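You operate a simulated robot arm through the tools that you are given. There is no shell and no other tool. Be economical: measure what you need, move in short steps, check, and stop when the job is done.

You run a simulated robot arm. Do the job below in one go: nothing can be reset, and whatever is moved stays where it is left.

## Task
Replace the loose brown end cap with the grey one, pressed home.
Fine: old cap back with the others in the grey tray; use the grey lever with the sliding tray locked in, and leave it locked, the profile in its pocket.

The check looks at the end state, three seconds after you hand in, the way a careful person would. Anything else that was tipped, shoved, dropped, spilled or broken makes it a failure. A push-on lid holds only when it is set on centred and level and pressed home; a screw cap is set on level and turned clockwise until tight.

## Robot
A 5-joint arm with a two-finger parallel gripper, fixed in place. Base frame: the origin is at the foot of the arm, x ahead of it, y to its left, z up; the work surface is at about z = 0. Lengths are in cm, angles in rad, forces in N, time in s.
With the tool pointing down near the work surface it reaches from about 26 to 68 cm from the base axis. Its first joint turns from -1.152 to 1.152 rad. The tool tilts only in the upright plane through the base axis and itself; it spins freely about its own axis. Payload 2.9 kg.
The TCP is the grasp point between the finger pads, 3 cm short of the fingertips. In the tool frame z runs along the fingers and y along their closing line. Largest opening 11 cm; finger width 2, thickness 1; the body of the gripper, 4.8 by 11.2 cm, starts 5.5 cm behind the TCP.
Orientation is that of the tool frame in the base frame, as a unit quaternion [w, x, y, z]. With the fingers straight down and closing along the base's y, the tool's x points along the base's -x, its y along +y and its z along -z.

## Interface
- The arm moves only by the tool play_rows. Its argument "moves" is text: rows parted by semicolons, each of 7 numbers parted by spaces: the turn, a rotation vector about the base's x, y, z in units of 45 degrees (1.0 is 45 degrees), then the shift along the base's x, y, z in units of 300 mm (1.0 is 300 mm), then the gripper command, from -1 (shut) to 1 (fully open), values between in proportion. In form: rx ry rz x y z hand; .... A call has 1 to 8 rows; each row is the pose to reach, as a shift and turn from the pose commanded when the call began. A call with a number of a shift or a turn outside -1 to 1 is refused whole. A row lasts 0.2 s, in which the tool goes at most 5 cm and 0.15 rad; a call with a longer step from one row to the next is refused whole, and so is a gripper value outside its range. A pose out of reach is approached as far as the arm can. The call stops where the force on the tool passes 60 N (or 10 N more than at its start, if that is more) or the arm is blocked; 0.2 s more then pass. Each finger travels about 10.8 cm/s and halts on what it meets, pressing with about 33 N; the grip force reading is that of the motor and also rises with nothing between the fingers. The clock runs only during rows and for 0.2 s after the last one: add rows that repeat a pose to give the fingers time. It gives the time, the measured TCP pose, the force on the tool (base axes), the opening and the grip force at its end, in the units of the frame above (readings bear some noise).
- Cameras (640 x 400 px; columns grow to the right, rows downward): "scene" is fixed at [3.29, -43.09, 61.55]; the picture's right is [0.75, -0.66, 0.00], its down [-0.30, -0.34, -0.89] and it looks along [0.58, 0.67, -0.45] (base axes); focal length 371 px, centre (320, 200). "wrist" rides on the gripper at [7.2, 1.7, -10.3] in the tool frame; the picture's right is [-0.23, 0.97, 0.00], its down [-0.76, -0.18, -0.62] and it looks along [-0.61, -0.14, 0.78] (tool axes); focal length 222 px, centre (320, 200). There is no depth. A picture from a camera that has moved, and an enlarged one, comes with that camera's place and axes in the base frame and with its lens. The place of the scene camera against the robot may be out by one fixed shift of up to 2.5 cm in any direction.
- get_image(camera): a new picture of that camera. No time passes.
- enlarge(camera, box): a new picture of the part [left, top, right, bottom] of that camera's present view, enlarged. No time passes.
- job_done(): hands the job in; it is judged then, once.

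Work in short steps. Places have to be worked out from the pictures, the camera data and where the tool is seen: move nearer, look again, correct. Check each grasp and each placing, and mend what went wrong. You have 120 turns and 68 pictures in all, those below and enlarged ones among them. Open the gripper and draw the arm clear of the work before you hand the job in, unless the task says otherwise; then end with one line.

The tools are called after "Call:" by a JSON object that holds its "api" and its "payload". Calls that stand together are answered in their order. play_rows: Moves the arm, as the interface text tells. Its arguments: {"type":"object","properties":{"moves":{"type":"string"}},"required":["moves"]} The other tools are called the same way: get_image (camera) takes a picture; enlarge (camera, box) takes an enlarged picture of a part of a camera's view; job_done () hands the job in.

At the start:

```text
clock: 0.0
ee_pos: [47.81, -0.13, 33.8]
tool_rot: [0.0, 0.0, 1.0, 0.0]
ft_force: [0.8, -0.5, 0.8]
gripper_width: 11.0
finger_force: 0.0
```

scene: 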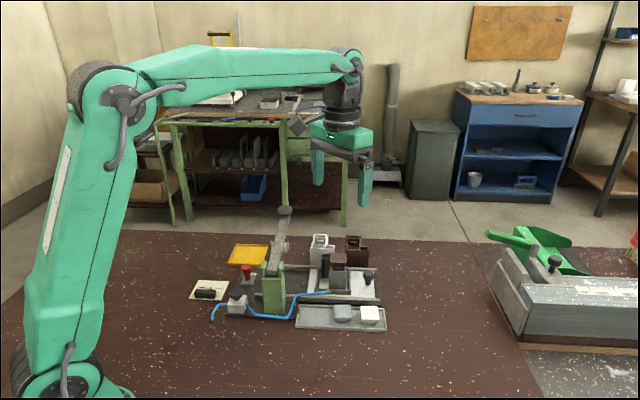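
wrist: 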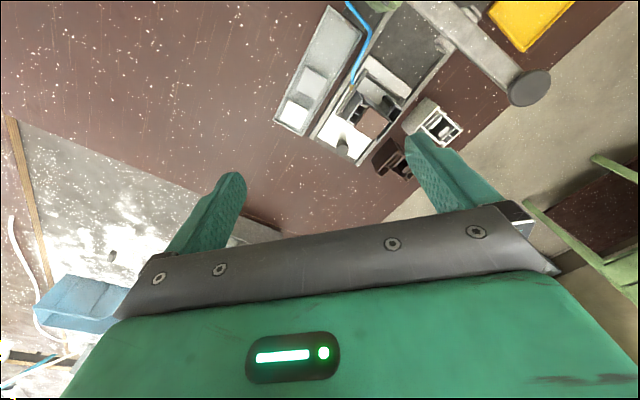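

The pictures show a fixture with a lever, a sliding tray, and a grey tray with caps. I enlarge both views to understand the parts.

Call:
{"api": "enlarge", "payload": {"camera": "scene", "box": [180, 200, 400, 338]}}

Call:
{"api": "enlarge", "payload": {"camera": "wrist", "box": [260, 0, 580, 200]}}

```text
2.90 times, centred on (290, 269) of scene
camera zoom: at [3.29, -43.09, 61.55], right [0.75, -0.66, 0.0], down [-0.3, -0.34, -0.89], along [0.58, 0.67, -0.45], focal length 1075 px, centre (407, 0)
```

zoom: 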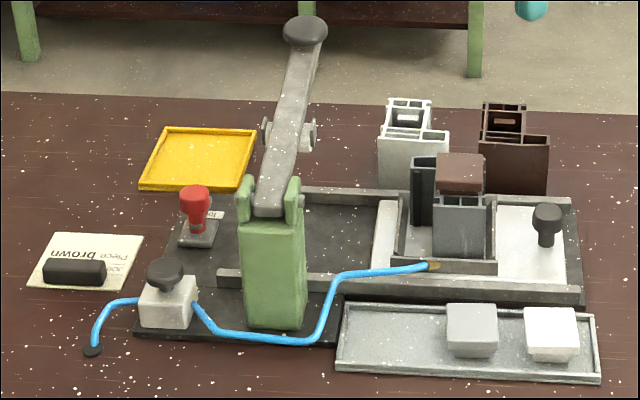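

```text
2.00 times, centred on (420, 100) of wrist
camera zoom: at [40.63, 1.59, 44.2], right [0.23, 0.97, 0.0], down [0.76, -0.18, 0.62], along [0.61, -0.14, -0.78], focal length 444 px, centre (120, 400)
```

zoom: 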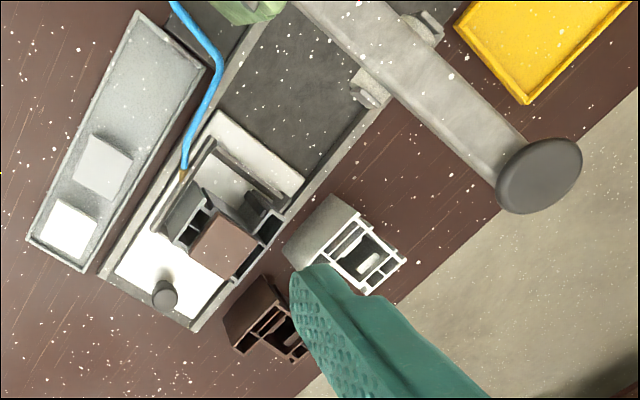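

I move the tool back and to the left, high up, so that the wrist camera has the fixture nearer its middle.

Call:
{"api": "play_rows", "payload": {"moves": "0 0 0 -0.1 0.117 0 1; 0 0 0 -0.2 0.233 0 1; 0 0 0 -0.3 0.35 0 1; 0 0 0 -0.4 0.467 0 1; 0 0 0 -0.4 0.467 0 1"}}

Call:
{"api": "get_image", "payload": {"camera": "wrist"}}

```text
clock: 1.2
ee_pos: [35.69, 13.72, 33.88]
tool_rot: [0.0, 0.0, 1.0, -0.001]
ft_force: [-0.3, 0.2, -0.1]
gripper_width: 10.98
finger_force: 0.0
```

```text
63 pictures are left
camera wrist: at [28.5, 15.61, 44.2], right [0.23, 0.97, 0.0], down [0.76, -0.18, 0.62], along [0.61, -0.14, -0.78], focal length 222 px, centre (320, 200)
```

wrist: 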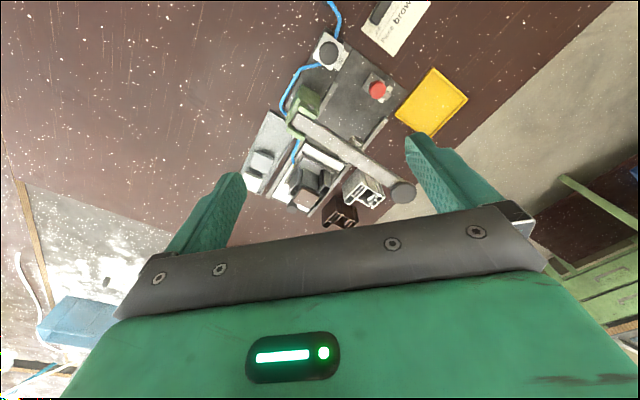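

Call:
{"api": "enlarge", "payload": {"camera": "wrist", "box": [230, 0, 480, 156]}}

Call:
{"api": "enlarge", "payload": {"camera": "wrist", "box": [240, 110, 420, 222]}}

Call:
{"api": "enlarge", "payload": {"camera": "scene", "box": [185, 240, 305, 330]}}

Call:
{"api": "enlarge", "payload": {"camera": "scene", "box": [280, 225, 400, 335]}}

```text
2.56 times, centred on (355, 78) of wrist
camera zoom: at [28.5, 15.61, 44.2], right [0.23, 0.97, 0.0], down [0.76, -0.18, 0.62], along [0.61, -0.14, -0.78], focal length 569 px, centre (230, 512)
```

zoom: 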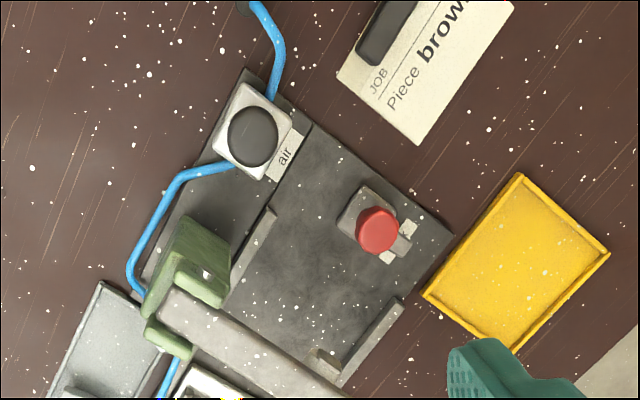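

```text
3.56 times, centred on (330, 166) of wrist
camera zoom: at [28.5, 15.61, 44.2], right [0.23, 0.97, 0.0], down [0.76, -0.18, 0.62], along [0.61, -0.14, -0.78], focal length 790 px, centre (284, 321)
```

zoom: 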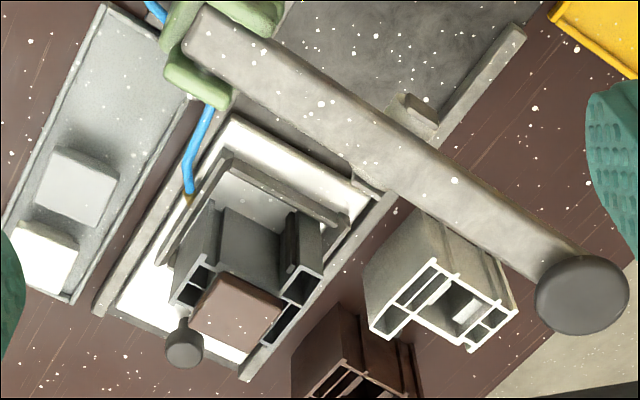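

```text
4.44 times, centred on (245, 285) of scene
camera zoom: at [3.29, -43.09, 61.55], right [0.75, -0.66, 0.0], down [-0.3, -0.34, -0.89], along [0.58, 0.67, -0.45], focal length 1648 px, centre (653, -178)
```

zoom: 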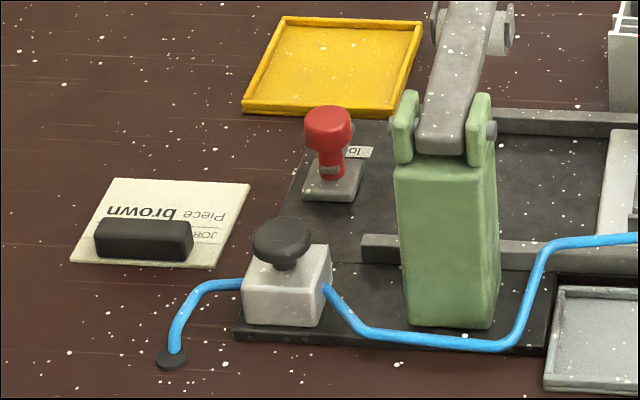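

```text
3.64 times, centred on (340, 280) of scene
camera zoom: at [3.29, -43.09, 61.55], right [0.75, -0.66, 0.0], down [-0.3, -0.34, -0.89], along [0.58, 0.67, -0.45], focal length 1348 px, centre (247, -91)
```

zoom: 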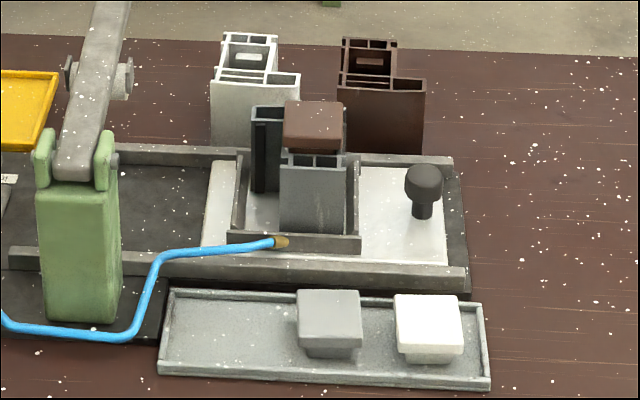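

I zoom in on the red knob, the card and the cap on the profile; the enlargements appear sharp.

Call:
{"api": "enlarge", "payload": {"camera": "wrist", "box": [355, 65, 405, 115]}}

Call:
{"api": "enlarge", "payload": {"camera": "wrist", "box": [275, 145, 345, 215]}}

Call:
{"api": "enlarge", "payload": {"camera": "scene", "box": [310, 240, 360, 310]}}

Call:
{"api": "enlarge", "payload": {"camera": "scene", "box": [255, 200, 315, 280]}}

```text
8.00 times, centred on (380, 90) of wrist
camera zoom: at [28.5, 15.61, 44.2], right [0.23, 0.97, 0.0], down [0.76, -0.18, 0.62], along [0.61, -0.14, -0.78], focal length 1777 px, centre (-160, 1080)
```

zoom: 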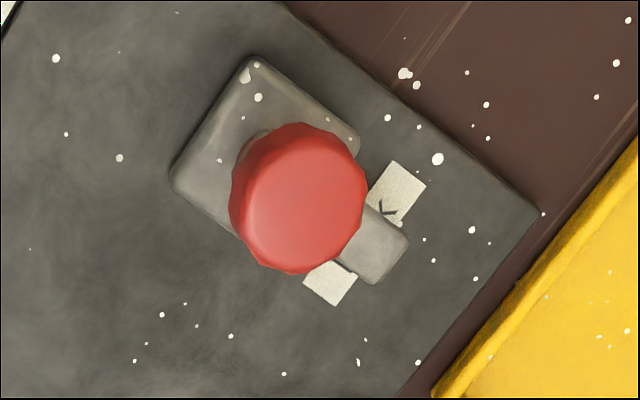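

```text
5.71 times, centred on (310, 180) of wrist
camera zoom: at [28.5, 15.61, 44.2], right [0.23, 0.97, 0.0], down [0.76, -0.18, 0.62], along [0.61, -0.14, -0.78], focal length 1269 px, centre (377, 314)
```

zoom: 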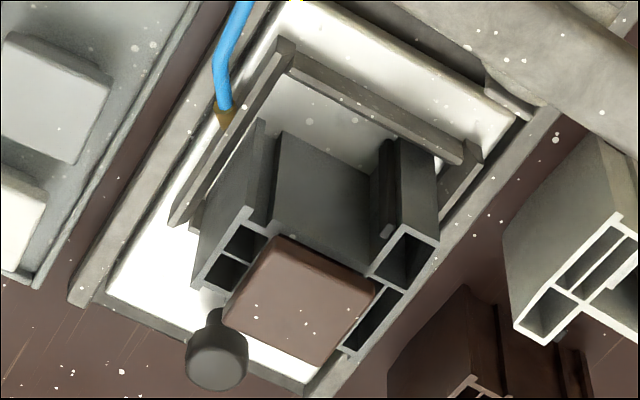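

```text
5.71 times, centred on (335, 275) of scene
camera zoom: at [3.29, -43.09, 61.55], right [0.75, -0.66, 0.0], down [-0.3, -0.34, -0.89], along [0.58, 0.67, -0.45], focal length 2119 px, centre (234, -229)
```

zoom: 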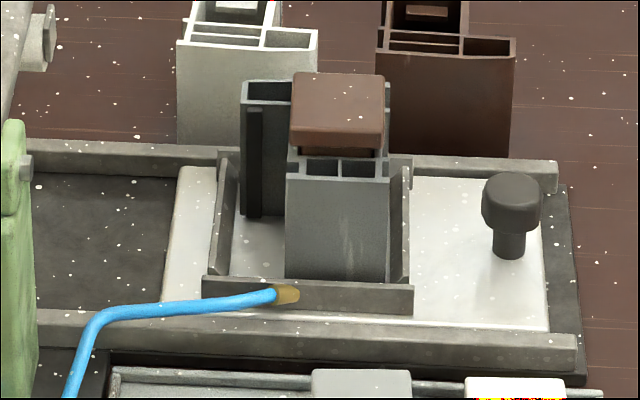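

```text
5.00 times, centred on (285, 240) of scene
camera zoom: at [3.29, -43.09, 61.55], right [0.75, -0.66, 0.0], down [-0.3, -0.34, -0.89], along [0.58, 0.67, -0.45], focal length 1854 px, centre (495, 0)
```

zoom: 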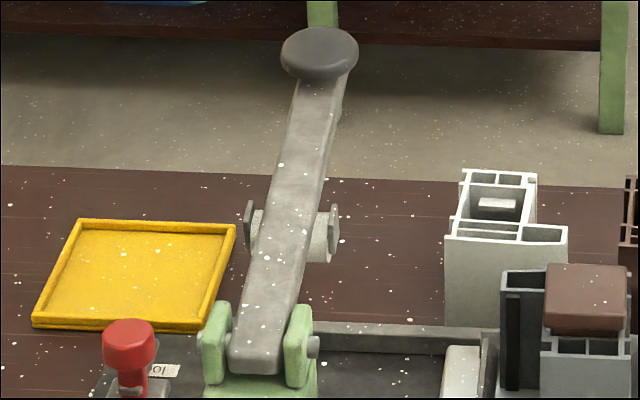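

The geometry so far: slide axis d≈(-0.70,0.71), cap top ≈(54.3,6.9,9.7), lever knob ≈(51.9,23.7,16.4), red knob ≈(39,23), so the tray must go in about 14 cm. I go over the lock for a look from above.

Call:
{"api": "play_rows", "payload": {"moves": "0 0 0 0.1 0.07 0 1; 0 0 0 0.2 0.14 0 1; 0 0 0 0.3 0.21 0 1; 0 0 0 0.41 0.277 0 1; 0 0 0 0.41 0.277 0 1"}}

Call:
{"api": "get_image", "payload": {"camera": "wrist"}}

```text
clock: 2.4
ee_pos: [48.07, 22.26, 33.66]
tool_rot: [-0.001, 0.0, 1.0, 0.0]
ft_force: [0.2, -0.3, 0.8]
gripper_width: 11.02
finger_force: 0.2
```

```text
54 pictures are left
camera wrist: at [40.91, 24.01, 44.17], right [0.23, 0.97, 0.0], down [0.76, -0.18, 0.62], along [0.61, -0.14, -0.78], focal length 222 px, centre (320, 200)
```

wrist: 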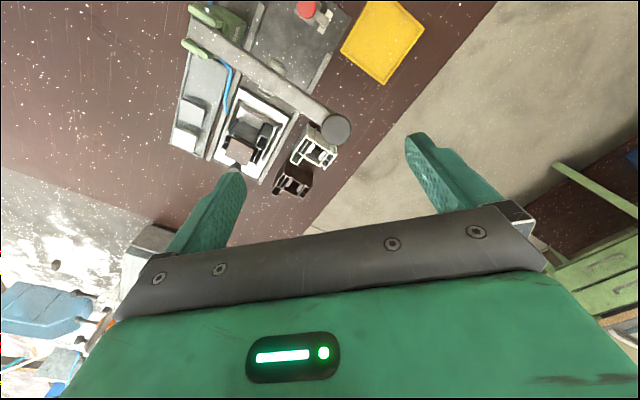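

Call:
{"api": "enlarge", "payload": {"camera": "wrist", "box": [285, 0, 365, 50]}}

Call:
{"api": "enlarge", "payload": {"camera": "wrist", "box": [160, 60, 360, 200]}}

```text
8.00 times, centred on (325, 25) of wrist
camera zoom: at [40.91, 24.01, 44.17], right [0.23, 0.97, 0.0], down [0.76, -0.18, 0.62], along [0.61, -0.14, -0.78], focal length 1777 px, centre (280, 1600)
```

zoom: 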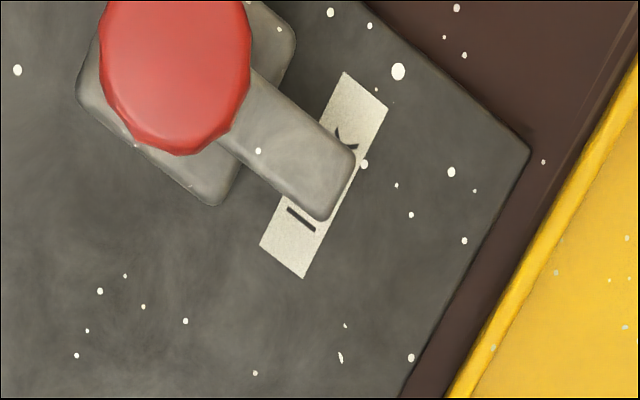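

```text
2.86 times, centred on (260, 130) of wrist
camera zoom: at [40.91, 24.01, 44.17], right [0.23, 0.97, 0.0], down [0.76, -0.18, 0.62], along [0.61, -0.14, -0.78], focal length 635 px, centre (491, 400)
```

zoom: 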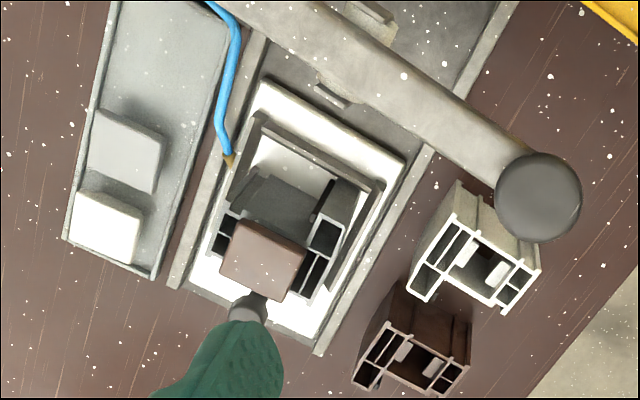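

The lock is a knob with a swivel bar pointing away from the tray path, next to the "lock" label; I'll resolve it once the tray is in. Now I turn the gripper to close across the fixture and go above the brown cap for a close look.

Call:
{"api": "play_rows", "payload": {"moves": "0 0 -0.17 0.034 -0.085 0 0.18; 0 0 -0.34 0.069 -0.171 0 0.18; 0 0 -0.51 0.103 -0.256 0 0.18; 0 0 -0.68 0.138 -0.342 0 0.18; 0 0 -0.85 0.172 -0.427 0 0.18; 0 0 -1 0.207 -0.513 0 0.18; 0 0 -1 0.207 -0.513 -0.15 0.18; 0 0 -1 0.207 -0.513 -0.3 0.18"}}

Call:
{"api": "get_image", "payload": {"camera": "wrist"}}

Call:
{"api": "enlarge", "payload": {"camera": "scene", "box": [280, 200, 400, 340]}}

```text
clock: 4.2
ee_pos: [54.32, 6.74, 24.74]
tool_rot: [0.0, 0.383, 0.924, 0.0]
ft_force: [-0.1, 0.1, -0.5]
gripper_width: 6.5
finger_force: 0.0
```

```text
51 pictures are left
camera wrist: at [50.45, 13.14, 35.15], right [0.85, 0.53, 0.0], down [0.41, -0.66, 0.62], along [0.33, -0.53, -0.78], focal length 222 px, centre (320, 200)
```

wrist: 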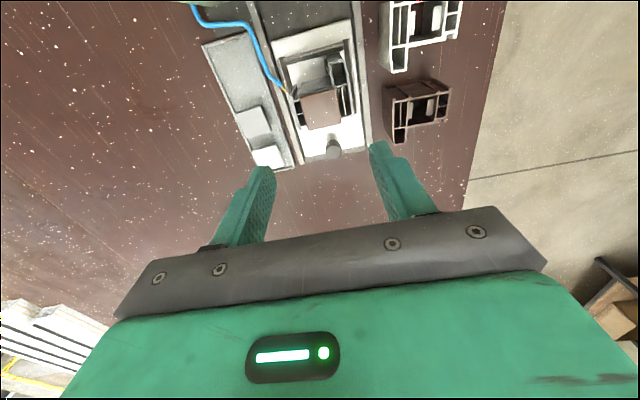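

```text
2.86 times, centred on (340, 270) of scene
camera zoom: at [3.29, -43.09, 61.55], right [0.75, -0.66, 0.0], down [-0.3, -0.34, -0.89], along [0.58, 0.67, -0.45], focal length 1060 px, centre (263, 0)
```

zoom: 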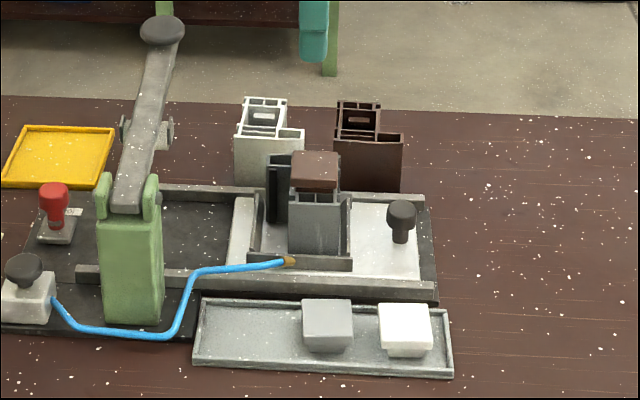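

Call:
{"api": "enlarge", "payload": {"camera": "wrist", "box": [230, 10, 390, 170]}}

Call:
{"api": "enlarge", "payload": {"camera": "wrist", "box": [275, 55, 370, 155]}}

```text
2.50 times, centred on (310, 90) of wrist
camera zoom: at [50.45, 13.14, 35.15], right [0.85, 0.53, 0.0], down [0.41, -0.66, 0.62], along [0.33, -0.53, -0.78], focal length 555 px, centre (345, 475)
```

zoom: 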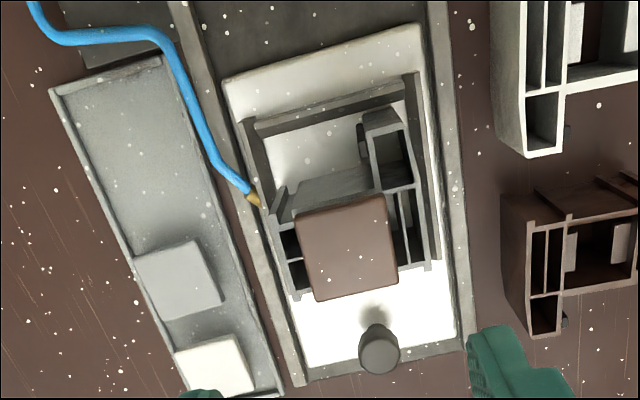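

```text
4.00 times, centred on (322, 105) of wrist
camera zoom: at [50.45, 13.14, 35.15], right [0.85, 0.53, 0.0], down [0.41, -0.66, 0.62], along [0.33, -0.53, -0.78], focal length 888 px, centre (310, 580)
```

zoom: 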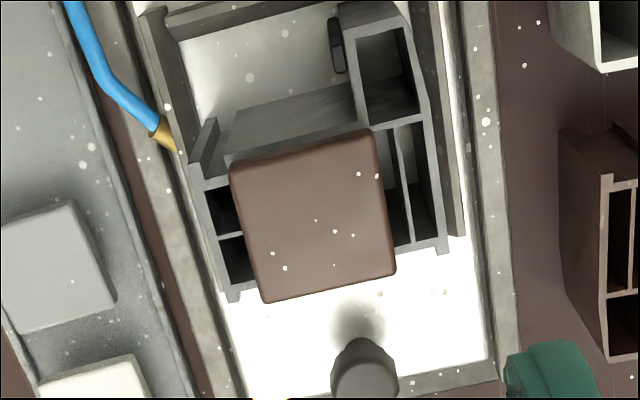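

Call:
{"api": "enlarge", "payload": {"camera": "scene", "box": [318, 246, 354, 276]}}

Call:
{"api": "enlarge", "payload": {"camera": "scene", "box": [325, 296, 391, 330]}}

```text
13.33 times, centred on (336, 261) of scene
camera zoom: at [3.29, -43.09, 61.55], right [0.75, -0.66, 0.0], down [-0.3, -0.34, -0.89], along [0.58, 0.67, -0.45], focal length 4945 px, centre (107, -613)
```

zoom: 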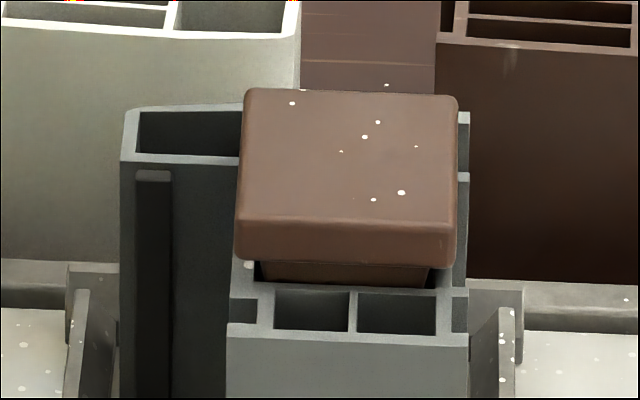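

```text
9.70 times, centred on (358, 313) of scene
camera zoom: at [3.29, -43.09, 61.55], right [0.75, -0.66, 0.0], down [-0.3, -0.34, -0.89], along [0.58, 0.67, -0.45], focal length 3596 px, centre (-48, -896)
```

zoom: 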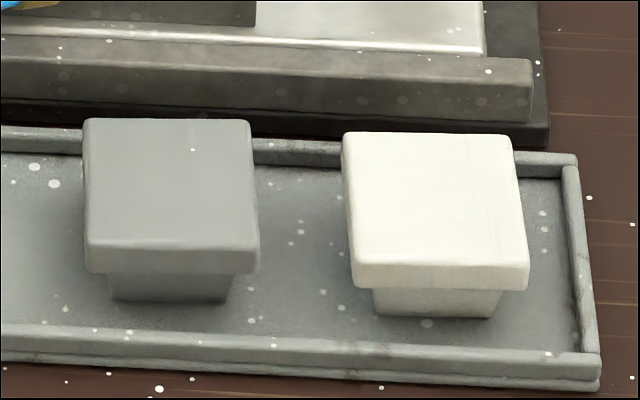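

Brown cap top is ≈(54.7,6.75,9.4), 4 cm square, plate 0.65 cm thick, aligned with the gripper. I lower to fingertips just above it.

Call:
{"api": "play_rows", "payload": {"moves": "0 0 0 0.0127 0 -0.12 0.1; 0 0 0 0.0127 0 -0.24 0.1; 0 0 0 0.0127 0 -0.35 0.1; 0 0 0 0.0127 0 -0.4 0.1; 0 0 0 0.0127 0 -0.4 0.1"}}

Call:
{"api": "enlarge", "payload": {"camera": "scene", "box": [306, 230, 370, 280]}}

Call:
{"api": "get_image", "payload": {"camera": "wrist"}}

```text
clock: 5.4
ee_pos: [54.82, 6.79, 12.7]
tool_rot: [0.0, 0.382, 0.924, 0.001]
ft_force: [-0.1, 0.9, 0.5]
gripper_width: 6.07
finger_force: 0.1
```

```text
8.00 times, centred on (338, 255) of scene
camera zoom: at [3.29, -43.09, 61.55], right [0.75, -0.66, 0.0], down [-0.3, -0.34, -0.89], along [0.58, 0.67, -0.45], focal length 2967 px, centre (176, -240)
```

zoom: 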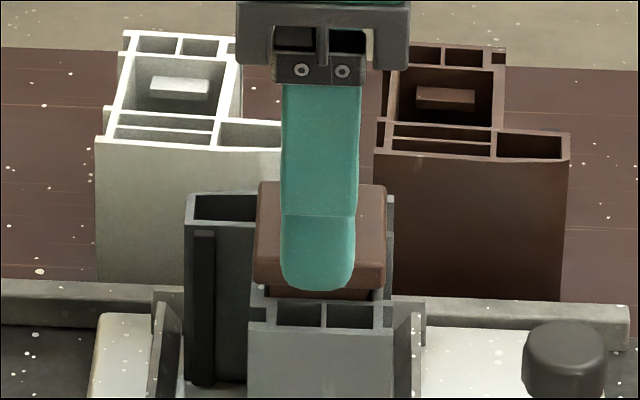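

```text
44 pictures are left
camera wrist: at [50.88, 13.18, 23.14], right [0.85, 0.53, 0.0], down [0.41, -0.66, 0.62], along [0.33, -0.53, -0.78], focal length 222 px, centre (320, 200)
```

wrist: 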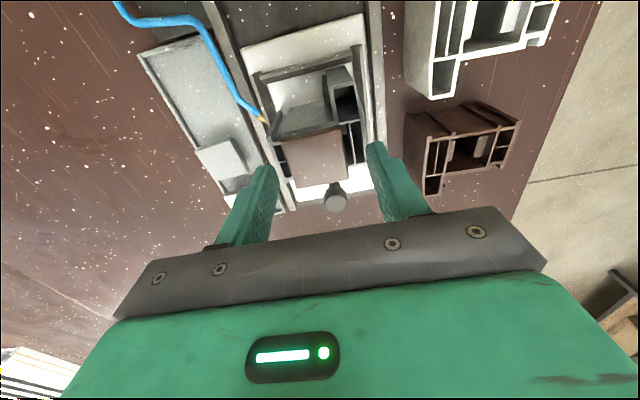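

Fingers straddle the cap centred. I lower 1 cm so that the tips are beside the plate and close.

Call:
{"api": "play_rows", "payload": {"moves": "0 0 0 0 0 -0.018 0.1; 0 0 0 0 0 -0.035 0.1; 0 0 0 0 0 -0.035 -0.15; 0 0 0 0 0 -0.035 -0.35; 0 0 0 0 0 -0.035 -0.5; 0 0 0 0 0 -0.035 -0.5"}}

Call:
{"api": "enlarge", "payload": {"camera": "scene", "box": [306, 230, 370, 280]}}

```text
clock: 6.8
ee_pos: [54.78, 6.78, 11.79]
tool_rot: [-0.001, 0.383, 0.924, 0.0]
ft_force: [0.1, -0.4, 1.0]
gripper_width: 3.94
finger_force: 32.8
```

```text
8.00 times, centred on (338, 255) of scene
camera zoom: at [3.29, -43.09, 61.55], right [0.75, -0.66, 0.0], down [-0.3, -0.34, -0.89], along [0.58, 0.67, -0.45], focal length 2967 px, centre (176, -240)
```

zoom: 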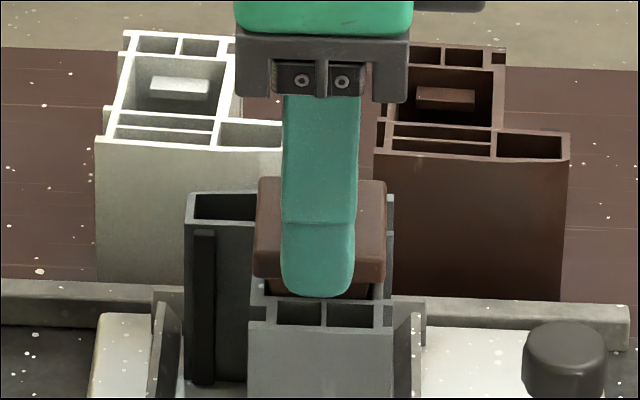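

Gripped at 3.94 cm. I lift slowly.

Call:
{"api": "play_rows", "payload": {"moves": "0 0 0 0 0 0.017 -0.5; 0 0 0 0 0 0.034 -0.5; 0 0 0 0 0 0.06 -0.5; 0 0 0 0 0 0.1 -0.5; 0 0 0 0 0 0.16 -0.5; 0 0 0 0 0 0.25 -0.5"}}

Call:
{"api": "enlarge", "payload": {"camera": "scene", "box": [290, 200, 400, 280]}}

Call:
{"api": "enlarge", "payload": {"camera": "wrist", "box": [130, 0, 430, 200]}}

```text
clock: 8.2
ee_pos: [54.82, 6.72, 19.3]
tool_rot: [-0.001, 0.382, 0.924, 0.0]
ft_force: [-0.7, 1.0, 0.3]
gripper_width: 3.92
finger_force: 33.5
```

```text
5.00 times, centred on (345, 240) of scene
camera zoom: at [3.29, -43.09, 61.55], right [0.75, -0.66, 0.0], down [-0.3, -0.34, -0.89], along [0.58, 0.67, -0.45], focal length 1854 px, centre (195, 0)
```

zoom: 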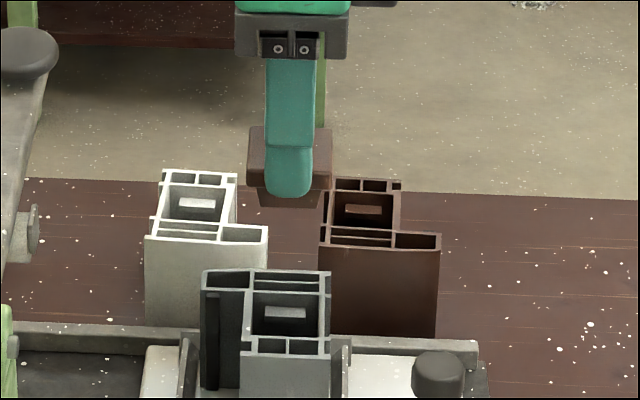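

```text
2.00 times, centred on (280, 100) of wrist
camera zoom: at [50.9, 13.14, 29.71], right [0.85, 0.53, 0.0], down [0.41, -0.66, 0.62], along [0.33, -0.53, -0.78], focal length 444 px, centre (400, 400)
```

zoom: 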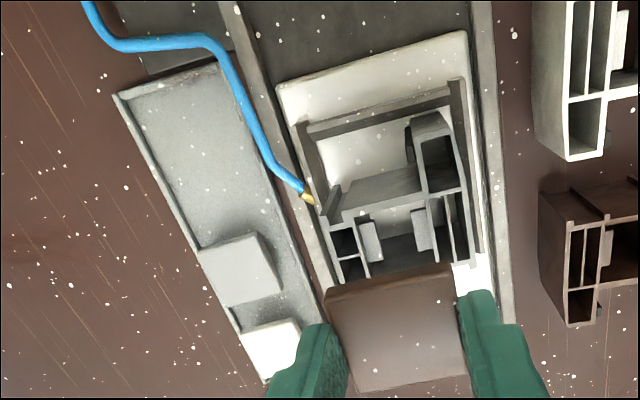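

The cap is out and the profile stayed put. I carry it over the empty end of the grey tray, to about (44.3,2.15).

Call:
{"api": "play_rows", "payload": {"moves": "0 0 0 -0.117 -0.051 0 -0.5; 0 0 0 -0.234 -0.102 0 -0.5; 0 0 0 -0.351 -0.153 0 -0.5; 0 0 0 -0.351 -0.153 -0.15 -0.5; 0 0 0 -0.351 -0.153 -0.3 -0.5; 0 0 0 -0.351 -0.153 -0.4 -0.5; 0 0 0 -0.351 -0.153 -0.4 -0.5"}}

Call:
{"api": "enlarge", "payload": {"camera": "scene", "box": [280, 260, 400, 340]}}

Call:
{"api": "get_image", "payload": {"camera": "wrist"}}

```text
clock: 9.8
ee_pos: [44.16, 2.05, 7.16]
tool_rot: [0.0, 0.383, 0.924, 0.0]
ft_force: [0.4, 0.6, -0.2]
gripper_width: 3.91
finger_force: 32.9
```

```text
5.00 times, centred on (340, 300) of scene
camera zoom: at [3.29, -43.09, 61.55], right [0.75, -0.66, 0.0], down [-0.3, -0.34, -0.89], along [0.58, 0.67, -0.45], focal length 1854 px, centre (220, -300)
```

zoom: 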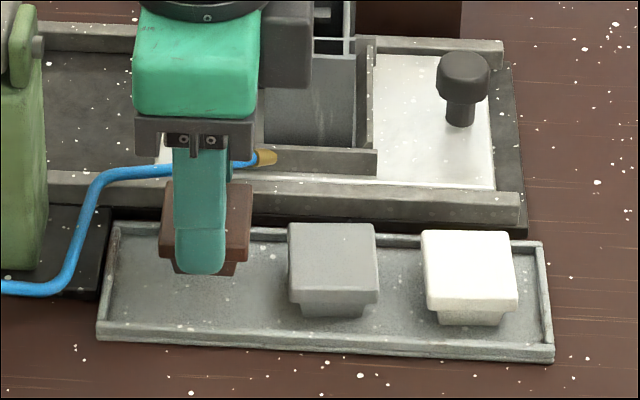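

```text
39 pictures are left
camera wrist: at [40.27, 8.52, 17.55], right [0.85, 0.53, 0.0], down [0.41, -0.66, 0.62], along [0.33, -0.53, -0.78], focal length 222 px, centre (320, 200)
```

wrist: 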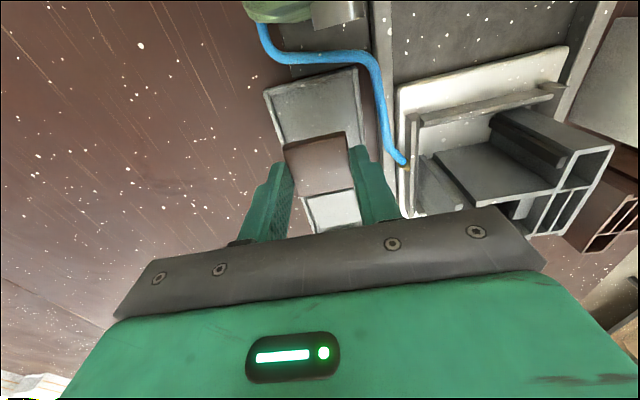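

Above the empty section and clear of the grey cap. I lower to near the tray floor with small steps.

Call:
{"api": "play_rows", "payload": {"moves": "0 0 0 0.006 0.006 -0.05 -0.5; 0 0 0 0.006 0.006 -0.08 -0.5; 0 0 0 0.006 0.006 -0.09 -0.5; 0 0 0 0.006 0.006 -0.095 -0.5; 0 0 0 0.006 0.006 -0.1 -0.5; 0 0 0 0.006 0.006 -0.1 -0.5"}}

Call:
{"api": "enlarge", "payload": {"camera": "scene", "box": [295, 290, 355, 335]}}

```text
clock: 11.2
ee_pos: [44.52, 2.3, 4.36]
tool_rot: [0.002, 0.383, 0.924, 0.0]
ft_force: [-1.6, -2.2, 23.4]
gripper_width: 3.91
finger_force: 32.8
```

```text
8.89 times, centred on (325, 312) of scene
camera zoom: at [3.27, -43.09, 61.55], right [0.75, -0.66, 0.0], down [-0.3, -0.34, -0.89], along [0.58, 0.67, -0.45], focal length 3296 px, centre (276, -800)
```

zoom: 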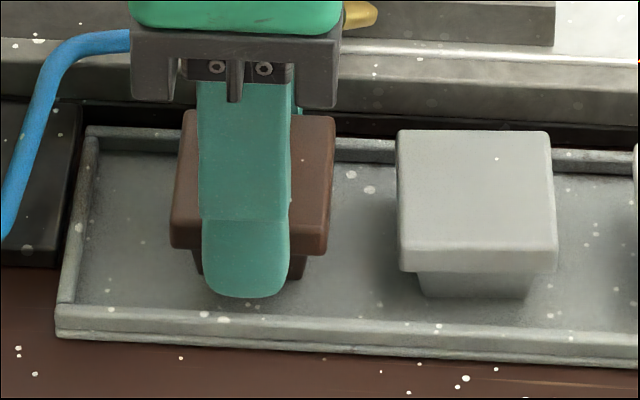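

Contact at TCP z 4.36: the plug is on the tray floor. I ease off the pressure, open a little and rise.

Call:
{"api": "play_rows", "payload": {"moves": "0 0 0 0 0 0.003 -0.5; 0 0 0 0 0 0.004 -0.15; 0 0 0 0 0 0.004 -0.15; 0 0 0 0 0 0.03 -0.15; 0 0 0 0 0 0.1 -0.1; 0 0 0 0 0 0.2 -0.1"}}

Call:
{"api": "enlarge", "payload": {"camera": "scene", "box": [290, 275, 400, 345]}}

Call:
{"api": "enlarge", "payload": {"camera": "wrist", "box": [230, 60, 430, 240]}}

```text
clock: 12.6
ee_pos: [44.38, 2.39, 10.29]
tool_rot: [0.0, 0.383, 0.924, 0.0]
ft_force: [0.7, -0.2, -0.3]
gripper_width: 4.94
finger_force: 0.1
```

```text
5.71 times, centred on (345, 310) of scene
camera zoom: at [3.29, -43.09, 61.55], right [0.75, -0.66, 0.0], down [-0.3, -0.34, -0.89], along [0.58, 0.67, -0.45], focal length 2119 px, centre (177, -429)
```

zoom: 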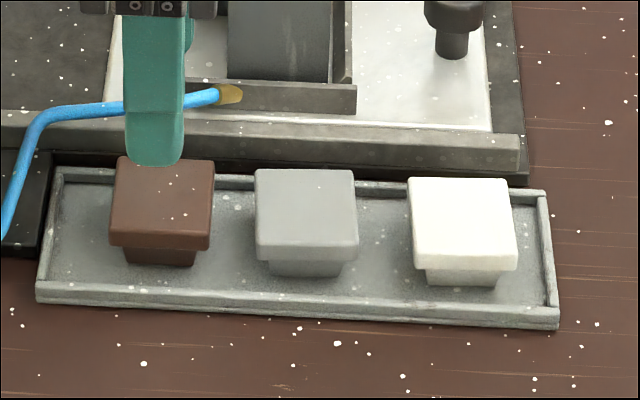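

```text
2.22 times, centred on (330, 150) of wrist
camera zoom: at [40.56, 8.76, 20.67], right [0.85, 0.53, 0.0], down [0.41, -0.66, 0.62], along [0.33, -0.53, -0.78], focal length 494 px, centre (298, 311)
```

zoom: 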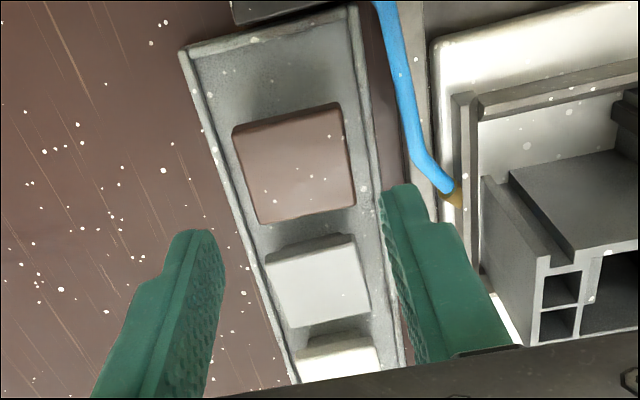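

Brown cap sits upright in the tray. Grey cap is at ≈(48.35,-1.9), top z≈2.2; I move above it, slightly wider open, and look.

Call:
{"api": "play_rows", "payload": {"moves": "0 0 0 0.066 -0.072 0 0; 0 0 0 0.132 -0.142 0 0; 0 0 0 0.132 -0.142 -0.07 0; 0 0 0 0.132 -0.142 -0.14 0; 0 0 0 0.132 -0.142 -0.14 0"}}

Call:
{"api": "enlarge", "payload": {"camera": "wrist", "box": [230, 60, 430, 240]}}

```text
clock: 13.8
ee_pos: [48.46, -1.93, 5.98]
tool_rot: [0.0, 0.383, 0.924, 0.0]
ft_force: [-0.5, -0.5, 0.7]
gripper_width: 5.48
finger_force: 0.1
```

```text
2.22 times, centred on (330, 150) of wrist
camera zoom: at [44.49, 4.52, 16.49], right [0.85, 0.53, 0.0], down [0.41, -0.66, 0.62], along [0.33, -0.53, -0.78], focal length 494 px, centre (298, 311)
```

zoom: 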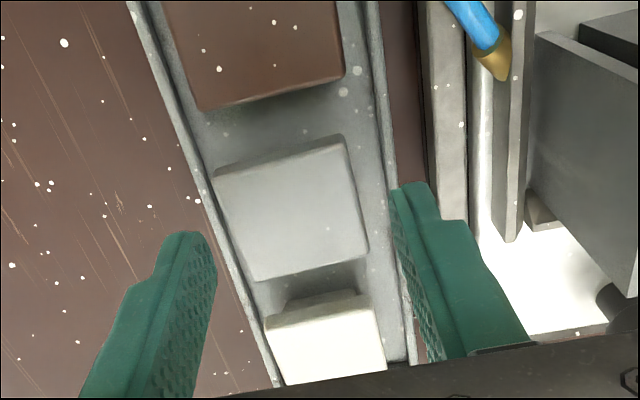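

Aligned; offset 0.15 cm. I correct, lower and close.

Call:
{"api": "play_rows", "payload": {"moves": "0 0 0 -0.004 0.004 -0.03 0; 0 0 0 -0.004 0.004 -0.045 0; 0 0 0 -0.004 0.004 -0.05 0; 0 0 0 -0.004 0.004 -0.05 -0.25; 0 0 0 -0.004 0.004 -0.05 -0.4; 0 0 0 -0.004 0.004 -0.05 -0.5; 0 0 0 -0.004 0.004 -0.05 -0.5"}}

Call:
{"api": "enlarge", "payload": {"camera": "scene", "box": [310, 285, 390, 340]}}

```text
clock: 15.4
ee_pos: [48.19, -1.78, 4.55]
tool_rot: [0.0, 0.383, 0.924, 0.0]
ft_force: [-0.6, -0.5, -0.2]
gripper_width: 3.9
finger_force: 32.4
```

```text
7.27 times, centred on (350, 312) of scene
camera zoom: at [3.29, -43.09, 61.55], right [0.75, -0.66, 0.0], down [-0.3, -0.34, -0.89], along [0.58, 0.67, -0.45], focal length 2697 px, centre (102, -618)
```

zoom: 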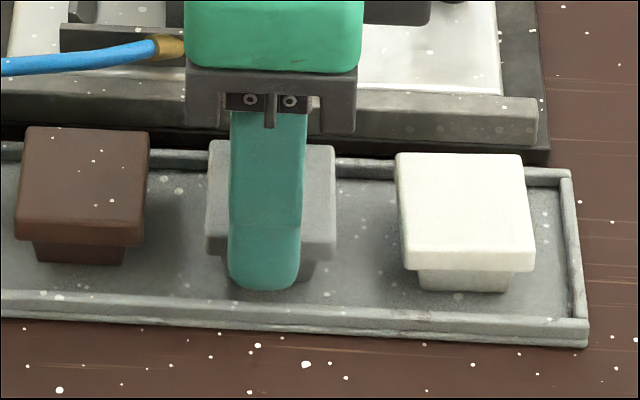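

Grey cap gripped. I lift it, and carry it to a spot just outside of the profile so the camera can see the open chamber.

Call:
{"api": "play_rows", "payload": {"moves": "0 0 0 0 0 0.04 -0.5; 0 0 0 0 0 0.15 -0.5; 0 0 0 0 0 0.3 -0.5; 0 0 0 0 0 0.45 -0.5; 0 0 0 0.1 0.06 0.45 -0.5; 0 0 0 0.2 0.12 0.45 -0.5; 0 0 0 0.313 0.193 0.45 -0.5; 0 0 0 0.313 0.193 0.45 -0.5"}}

Call:
{"api": "enlarge", "payload": {"camera": "wrist", "box": [230, 40, 430, 220]}}

```text
clock: 17.2
ee_pos: [57.66, 4.18, 18.08]
tool_rot: [0.0, 0.383, 0.924, 0.0]
ft_force: [0.5, 0.9, -0.2]
gripper_width: 3.93
finger_force: 33.4
```

```text
2.22 times, centred on (330, 130) of wrist
camera zoom: at [53.72, 10.46, 28.54], right [0.85, 0.53, 0.0], down [0.41, -0.66, 0.62], along [0.33, -0.53, -0.78], focal length 494 px, centre (298, 356)
```

zoom: 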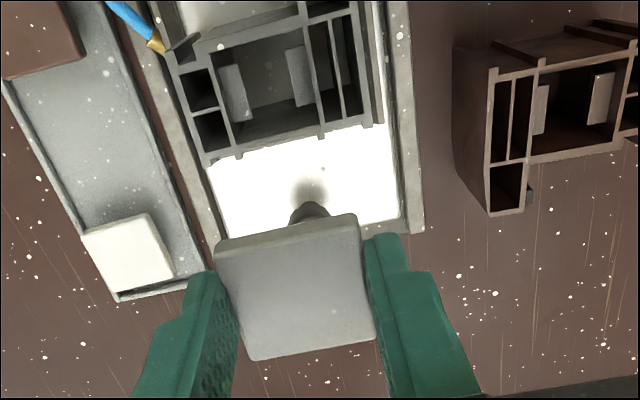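

Call:
{"api": "enlarge", "payload": {"camera": "wrist", "box": [295, 30, 405, 120]}}

```text
4.44 times, centred on (350, 75) of wrist
camera zoom: at [53.72, 10.46, 28.54], right [0.85, 0.53, 0.0], down [0.41, -0.66, 0.62], along [0.33, -0.53, -0.78], focal length 987 px, centre (187, 756)
```

zoom: 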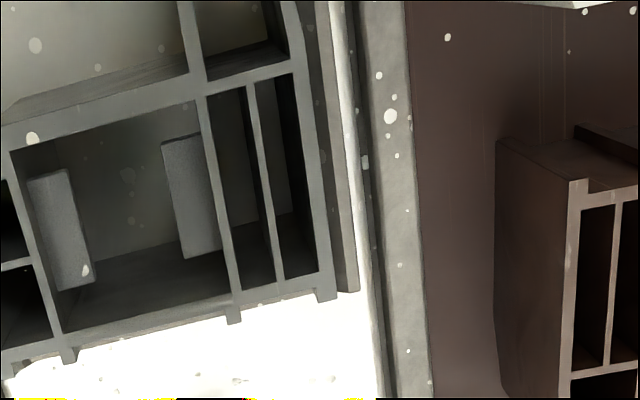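

Chamber opening centre ≈(54.73,6.70), square at 45°. I check how the grey cap sits in the fingers.

Call:
{"api": "enlarge", "payload": {"camera": "scene", "box": [316, 210, 380, 260]}}

Call:
{"api": "enlarge", "payload": {"camera": "wrist", "box": [280, 120, 360, 210]}}

```text
8.00 times, centred on (348, 235) of scene
camera zoom: at [3.29, -43.09, 61.55], right [0.75, -0.66, 0.0], down [-0.3, -0.34, -0.89], along [0.58, 0.67, -0.45], focal length 2967 px, centre (96, -80)
```

zoom: 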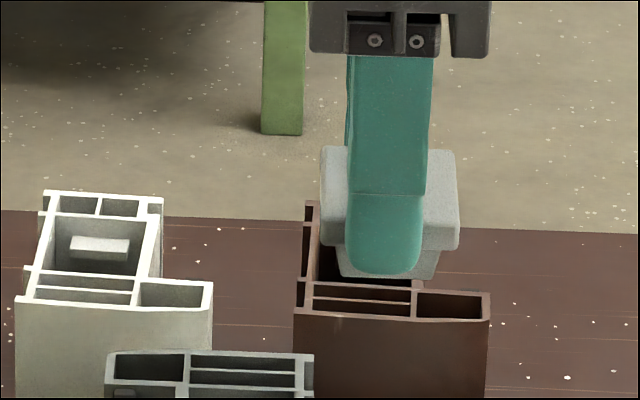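

```text
4.44 times, centred on (320, 165) of wrist
camera zoom: at [53.72, 10.46, 28.54], right [0.85, 0.53, 0.0], down [0.41, -0.66, 0.62], along [0.33, -0.53, -0.78], focal length 987 px, centre (320, 356)
```

zoom: 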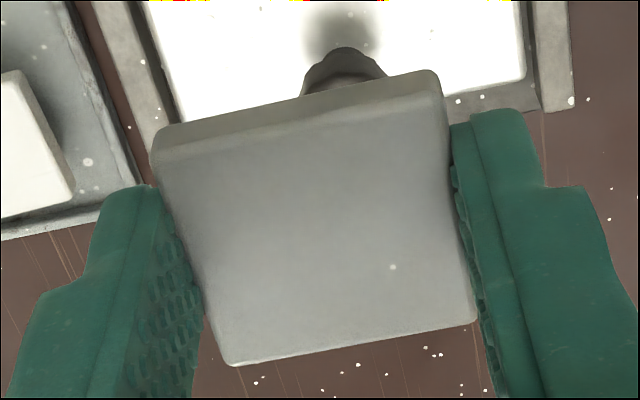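

The grey cap is held level, top about TCP−1.7. I move over the chamber and hover just above it.

Call:
{"api": "play_rows", "payload": {"moves": "0 0 0 -0.05 0.043 0 -0.5; 0 0 0 -0.0993 0.0863 0 -0.5; 0 0 0 -0.0993 0.0863 -0.08 -0.5; 0 0 0 -0.0993 0.0863 -0.15 -0.5; 0 0 0 -0.0993 0.0863 -0.179 -0.5; 0 0 0 -0.0993 0.0863 -0.179 -0.5"}}

Call:
{"api": "enlarge", "payload": {"camera": "scene", "box": [318, 240, 354, 270]}}

Call:
{"api": "enlarge", "payload": {"camera": "wrist", "box": [260, 90, 380, 220]}}

```text
clock: 18.6
ee_pos: [54.68, 6.55, 12.54]
tool_rot: [0.0, 0.383, 0.924, 0.0]
ft_force: [0.2, -0.1, -0.7]
gripper_width: 3.95
finger_force: 33.0
```

```text
13.33 times, centred on (336, 255) of scene
camera zoom: at [3.29, -43.09, 61.55], right [0.75, -0.66, 0.0], down [-0.3, -0.34, -0.89], along [0.58, 0.67, -0.45], focal length 4945 px, centre (107, -533)
```

zoom: 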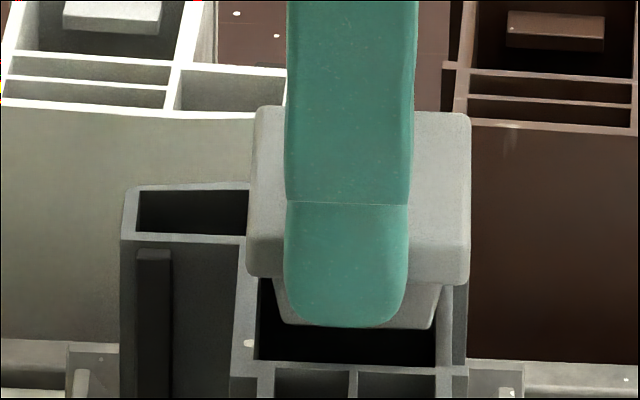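

```text
3.08 times, centred on (320, 155) of wrist
camera zoom: at [50.71, 12.97, 23.05], right [0.85, 0.53, 0.0], down [0.41, -0.66, 0.62], along [0.33, -0.53, -0.78], focal length 684 px, centre (320, 338)
```

zoom: 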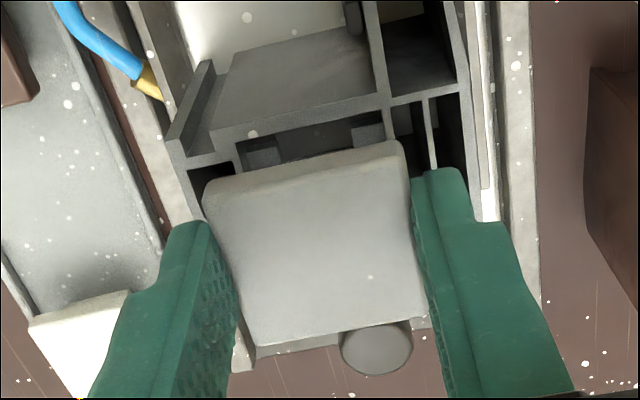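

The cap is ~0.17 cm too far outward and ~0.2 cm too near the base side relative to the chamber. I correct by about (0.02,0.26) and re-read.

Call:
{"api": "play_rows", "payload": {"moves": "0 0 0 0.001 0.0087 0 -0.5; 0 0 0 0.001 0.0087 0 -0.5; 0 0 0 0.001 0.0087 -0.01 -0.5; 0 0 0 0.001 0.0087 -0.01 -0.5"}}

Call:
{"api": "enlarge", "payload": {"camera": "scene", "box": [318, 240, 354, 270]}}

Call:
{"api": "enlarge", "payload": {"camera": "wrist", "box": [260, 90, 380, 220]}}

```text
clock: 19.6
ee_pos: [54.68, 6.87, 12.42]
tool_rot: [0.0, 0.383, 0.924, 0.0]
ft_force: [0.3, -0.7, 0.3]
gripper_width: 3.92
finger_force: 33.1
```

```text
13.33 times, centred on (336, 255) of scene
camera zoom: at [3.29, -43.09, 61.55], right [0.75, -0.66, 0.0], down [-0.3, -0.34, -0.89], along [0.58, 0.67, -0.45], focal length 4945 px, centre (107, -533)
```

zoom: 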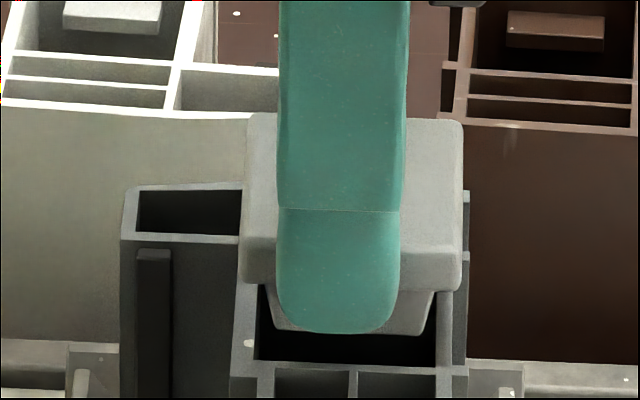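

```text
3.08 times, centred on (320, 155) of wrist
camera zoom: at [50.76, 13.2, 22.75], right [0.85, 0.53, 0.0], down [0.41, -0.66, 0.62], along [0.33, -0.53, -0.78], focal length 684 px, centre (320, 338)
```

zoom: 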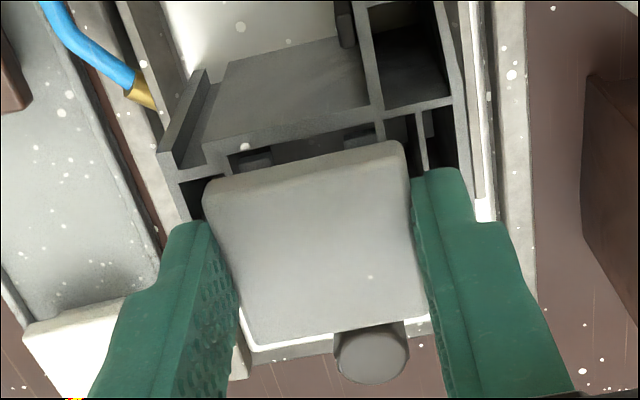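

Now centred within about half a millimetre both ways. I lower in small steps into the chamber.

Call:
{"api": "play_rows", "payload": {"moves": "0 0 0 0 0 -0.008 -0.5; 0 0 0 0 0 -0.015 -0.5; 0 0 0 0 0 -0.02 -0.5; 0 0 0 0 0 -0.025 -0.5; 0 0 0 0 0 -0.028 -0.5; 0 0 0 0 0 -0.028 -0.5"}}

Call:
{"api": "enlarge", "payload": {"camera": "scene", "box": [318, 246, 354, 276]}}

```text
clock: 21.0
ee_pos: [54.75, 6.83, 11.5]
tool_rot: [0.0, 0.382, 0.924, 0.0]
ft_force: [-0.4, -0.6, -0.3]
gripper_width: 3.9
finger_force: 32.9
```

```text
13.33 times, centred on (336, 261) of scene
camera zoom: at [3.29, -43.09, 61.55], right [0.75, -0.66, 0.0], down [-0.3, -0.34, -0.89], along [0.58, 0.67, -0.45], focal length 4945 px, centre (107, -613)
```

zoom: 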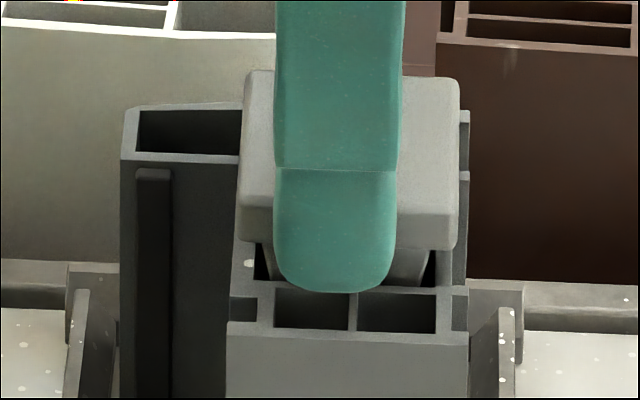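

Plug is entering, no force yet. A little lower until contact.

Call:
{"api": "play_rows", "payload": {"moves": "0 0 0 0 0 -0.004 -0.5; 0 0 0 0 0 -0.008 -0.5; 0 0 0 0 0 -0.011 -0.5; 0 0 0 0 0 -0.011 -0.5"}}

Call:
{"api": "enlarge", "payload": {"camera": "scene", "box": [318, 246, 354, 276]}}

```text
clock: 22.0
ee_pos: [54.69, 6.87, 11.17]
tool_rot: [-0.001, 0.383, 0.924, 0.0]
ft_force: [-2.2, -1.5, 5.9]
gripper_width: 3.91
finger_force: 33.3
```

```text
13.33 times, centred on (336, 261) of scene
camera zoom: at [3.28, -43.09, 61.55], right [0.75, -0.66, 0.0], down [-0.3, -0.34, -0.89], along [0.58, 0.67, -0.45], focal length 4945 px, centre (107, -613)
```

zoom: 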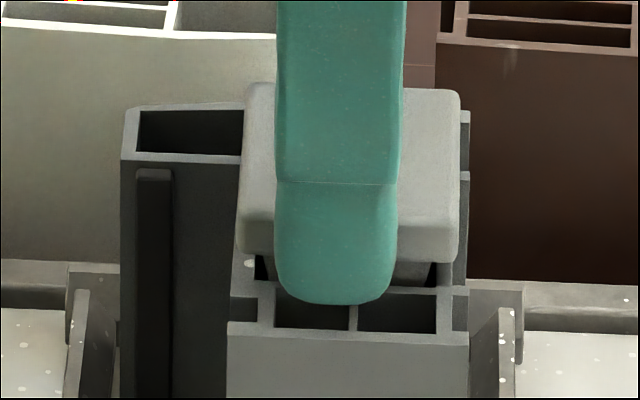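

Light contact and the cap sits at the same loose height the brown one had. I open and rise, then look.

Call:
{"api": "play_rows", "payload": {"moves": "0 0 0 0 0 0 -0.3; 0 0 0 0 0 0 -0.05; 0 0 0 0 0 0 0.05; 0 0 0 0 0 0.02 0.05; 0 0 0 0 0 0.1 0.05; 0 0 0 0 0 0.25 0.05; 0 0 0 0 0 0.4 0.05"}}

Call:
{"api": "enlarge", "payload": {"camera": "scene", "box": [318, 246, 354, 276]}}

Call:
{"api": "enlarge", "payload": {"camera": "wrist", "box": [230, 0, 430, 160]}}

```text
clock: 23.6
ee_pos: [54.71, 6.73, 23.29]
tool_rot: [-0.001, 0.383, 0.924, 0.0]
ft_force: [0.0, 0.3, 0.8]
gripper_width: 5.77
finger_force: 0.0
```

```text
13.33 times, centred on (336, 261) of scene
camera zoom: at [3.29, -43.09, 61.55], right [0.75, -0.66, 0.0], down [-0.3, -0.34, -0.89], along [0.58, 0.67, -0.45], focal length 4945 px, centre (107, -613)
```

zoom: 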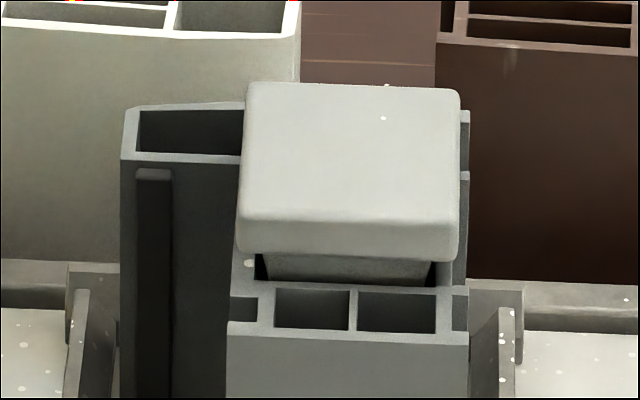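

```text
2.50 times, centred on (330, 80) of wrist
camera zoom: at [50.74, 13.21, 33.73], right [0.85, 0.53, 0.0], down [0.41, -0.66, 0.62], along [0.33, -0.53, -0.78], focal length 555 px, centre (295, 500)
```

zoom: 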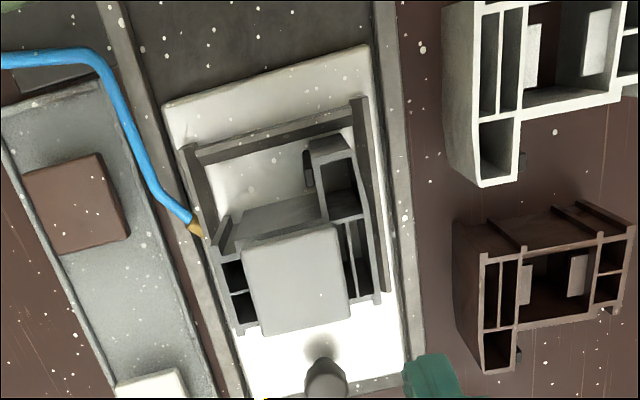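

The grey cap sits level and centred, loose. Before sliding the tray I check the gripper's shape in the scene, to see what could hit the cap or the lever.

Call:
{"api": "enlarge", "payload": {"camera": "scene", "box": [240, 90, 440, 300]}}

```text
1.90 times, centred on (340, 195) of scene
camera zoom: at [3.29, -43.09, 61.55], right [0.75, -0.66, 0.0], down [-0.3, -0.34, -0.89], along [0.58, 0.67, -0.45], focal length 706 px, centre (282, 210)
```

zoom: 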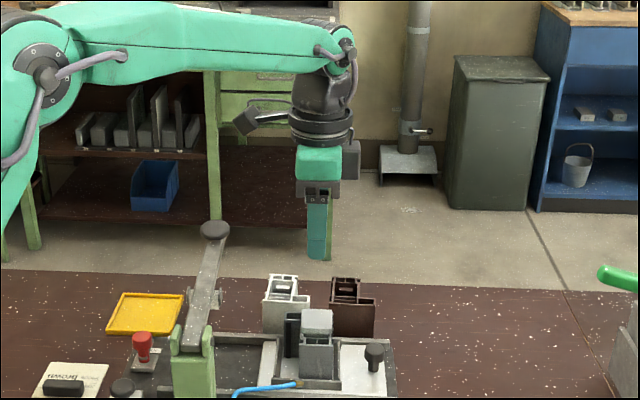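

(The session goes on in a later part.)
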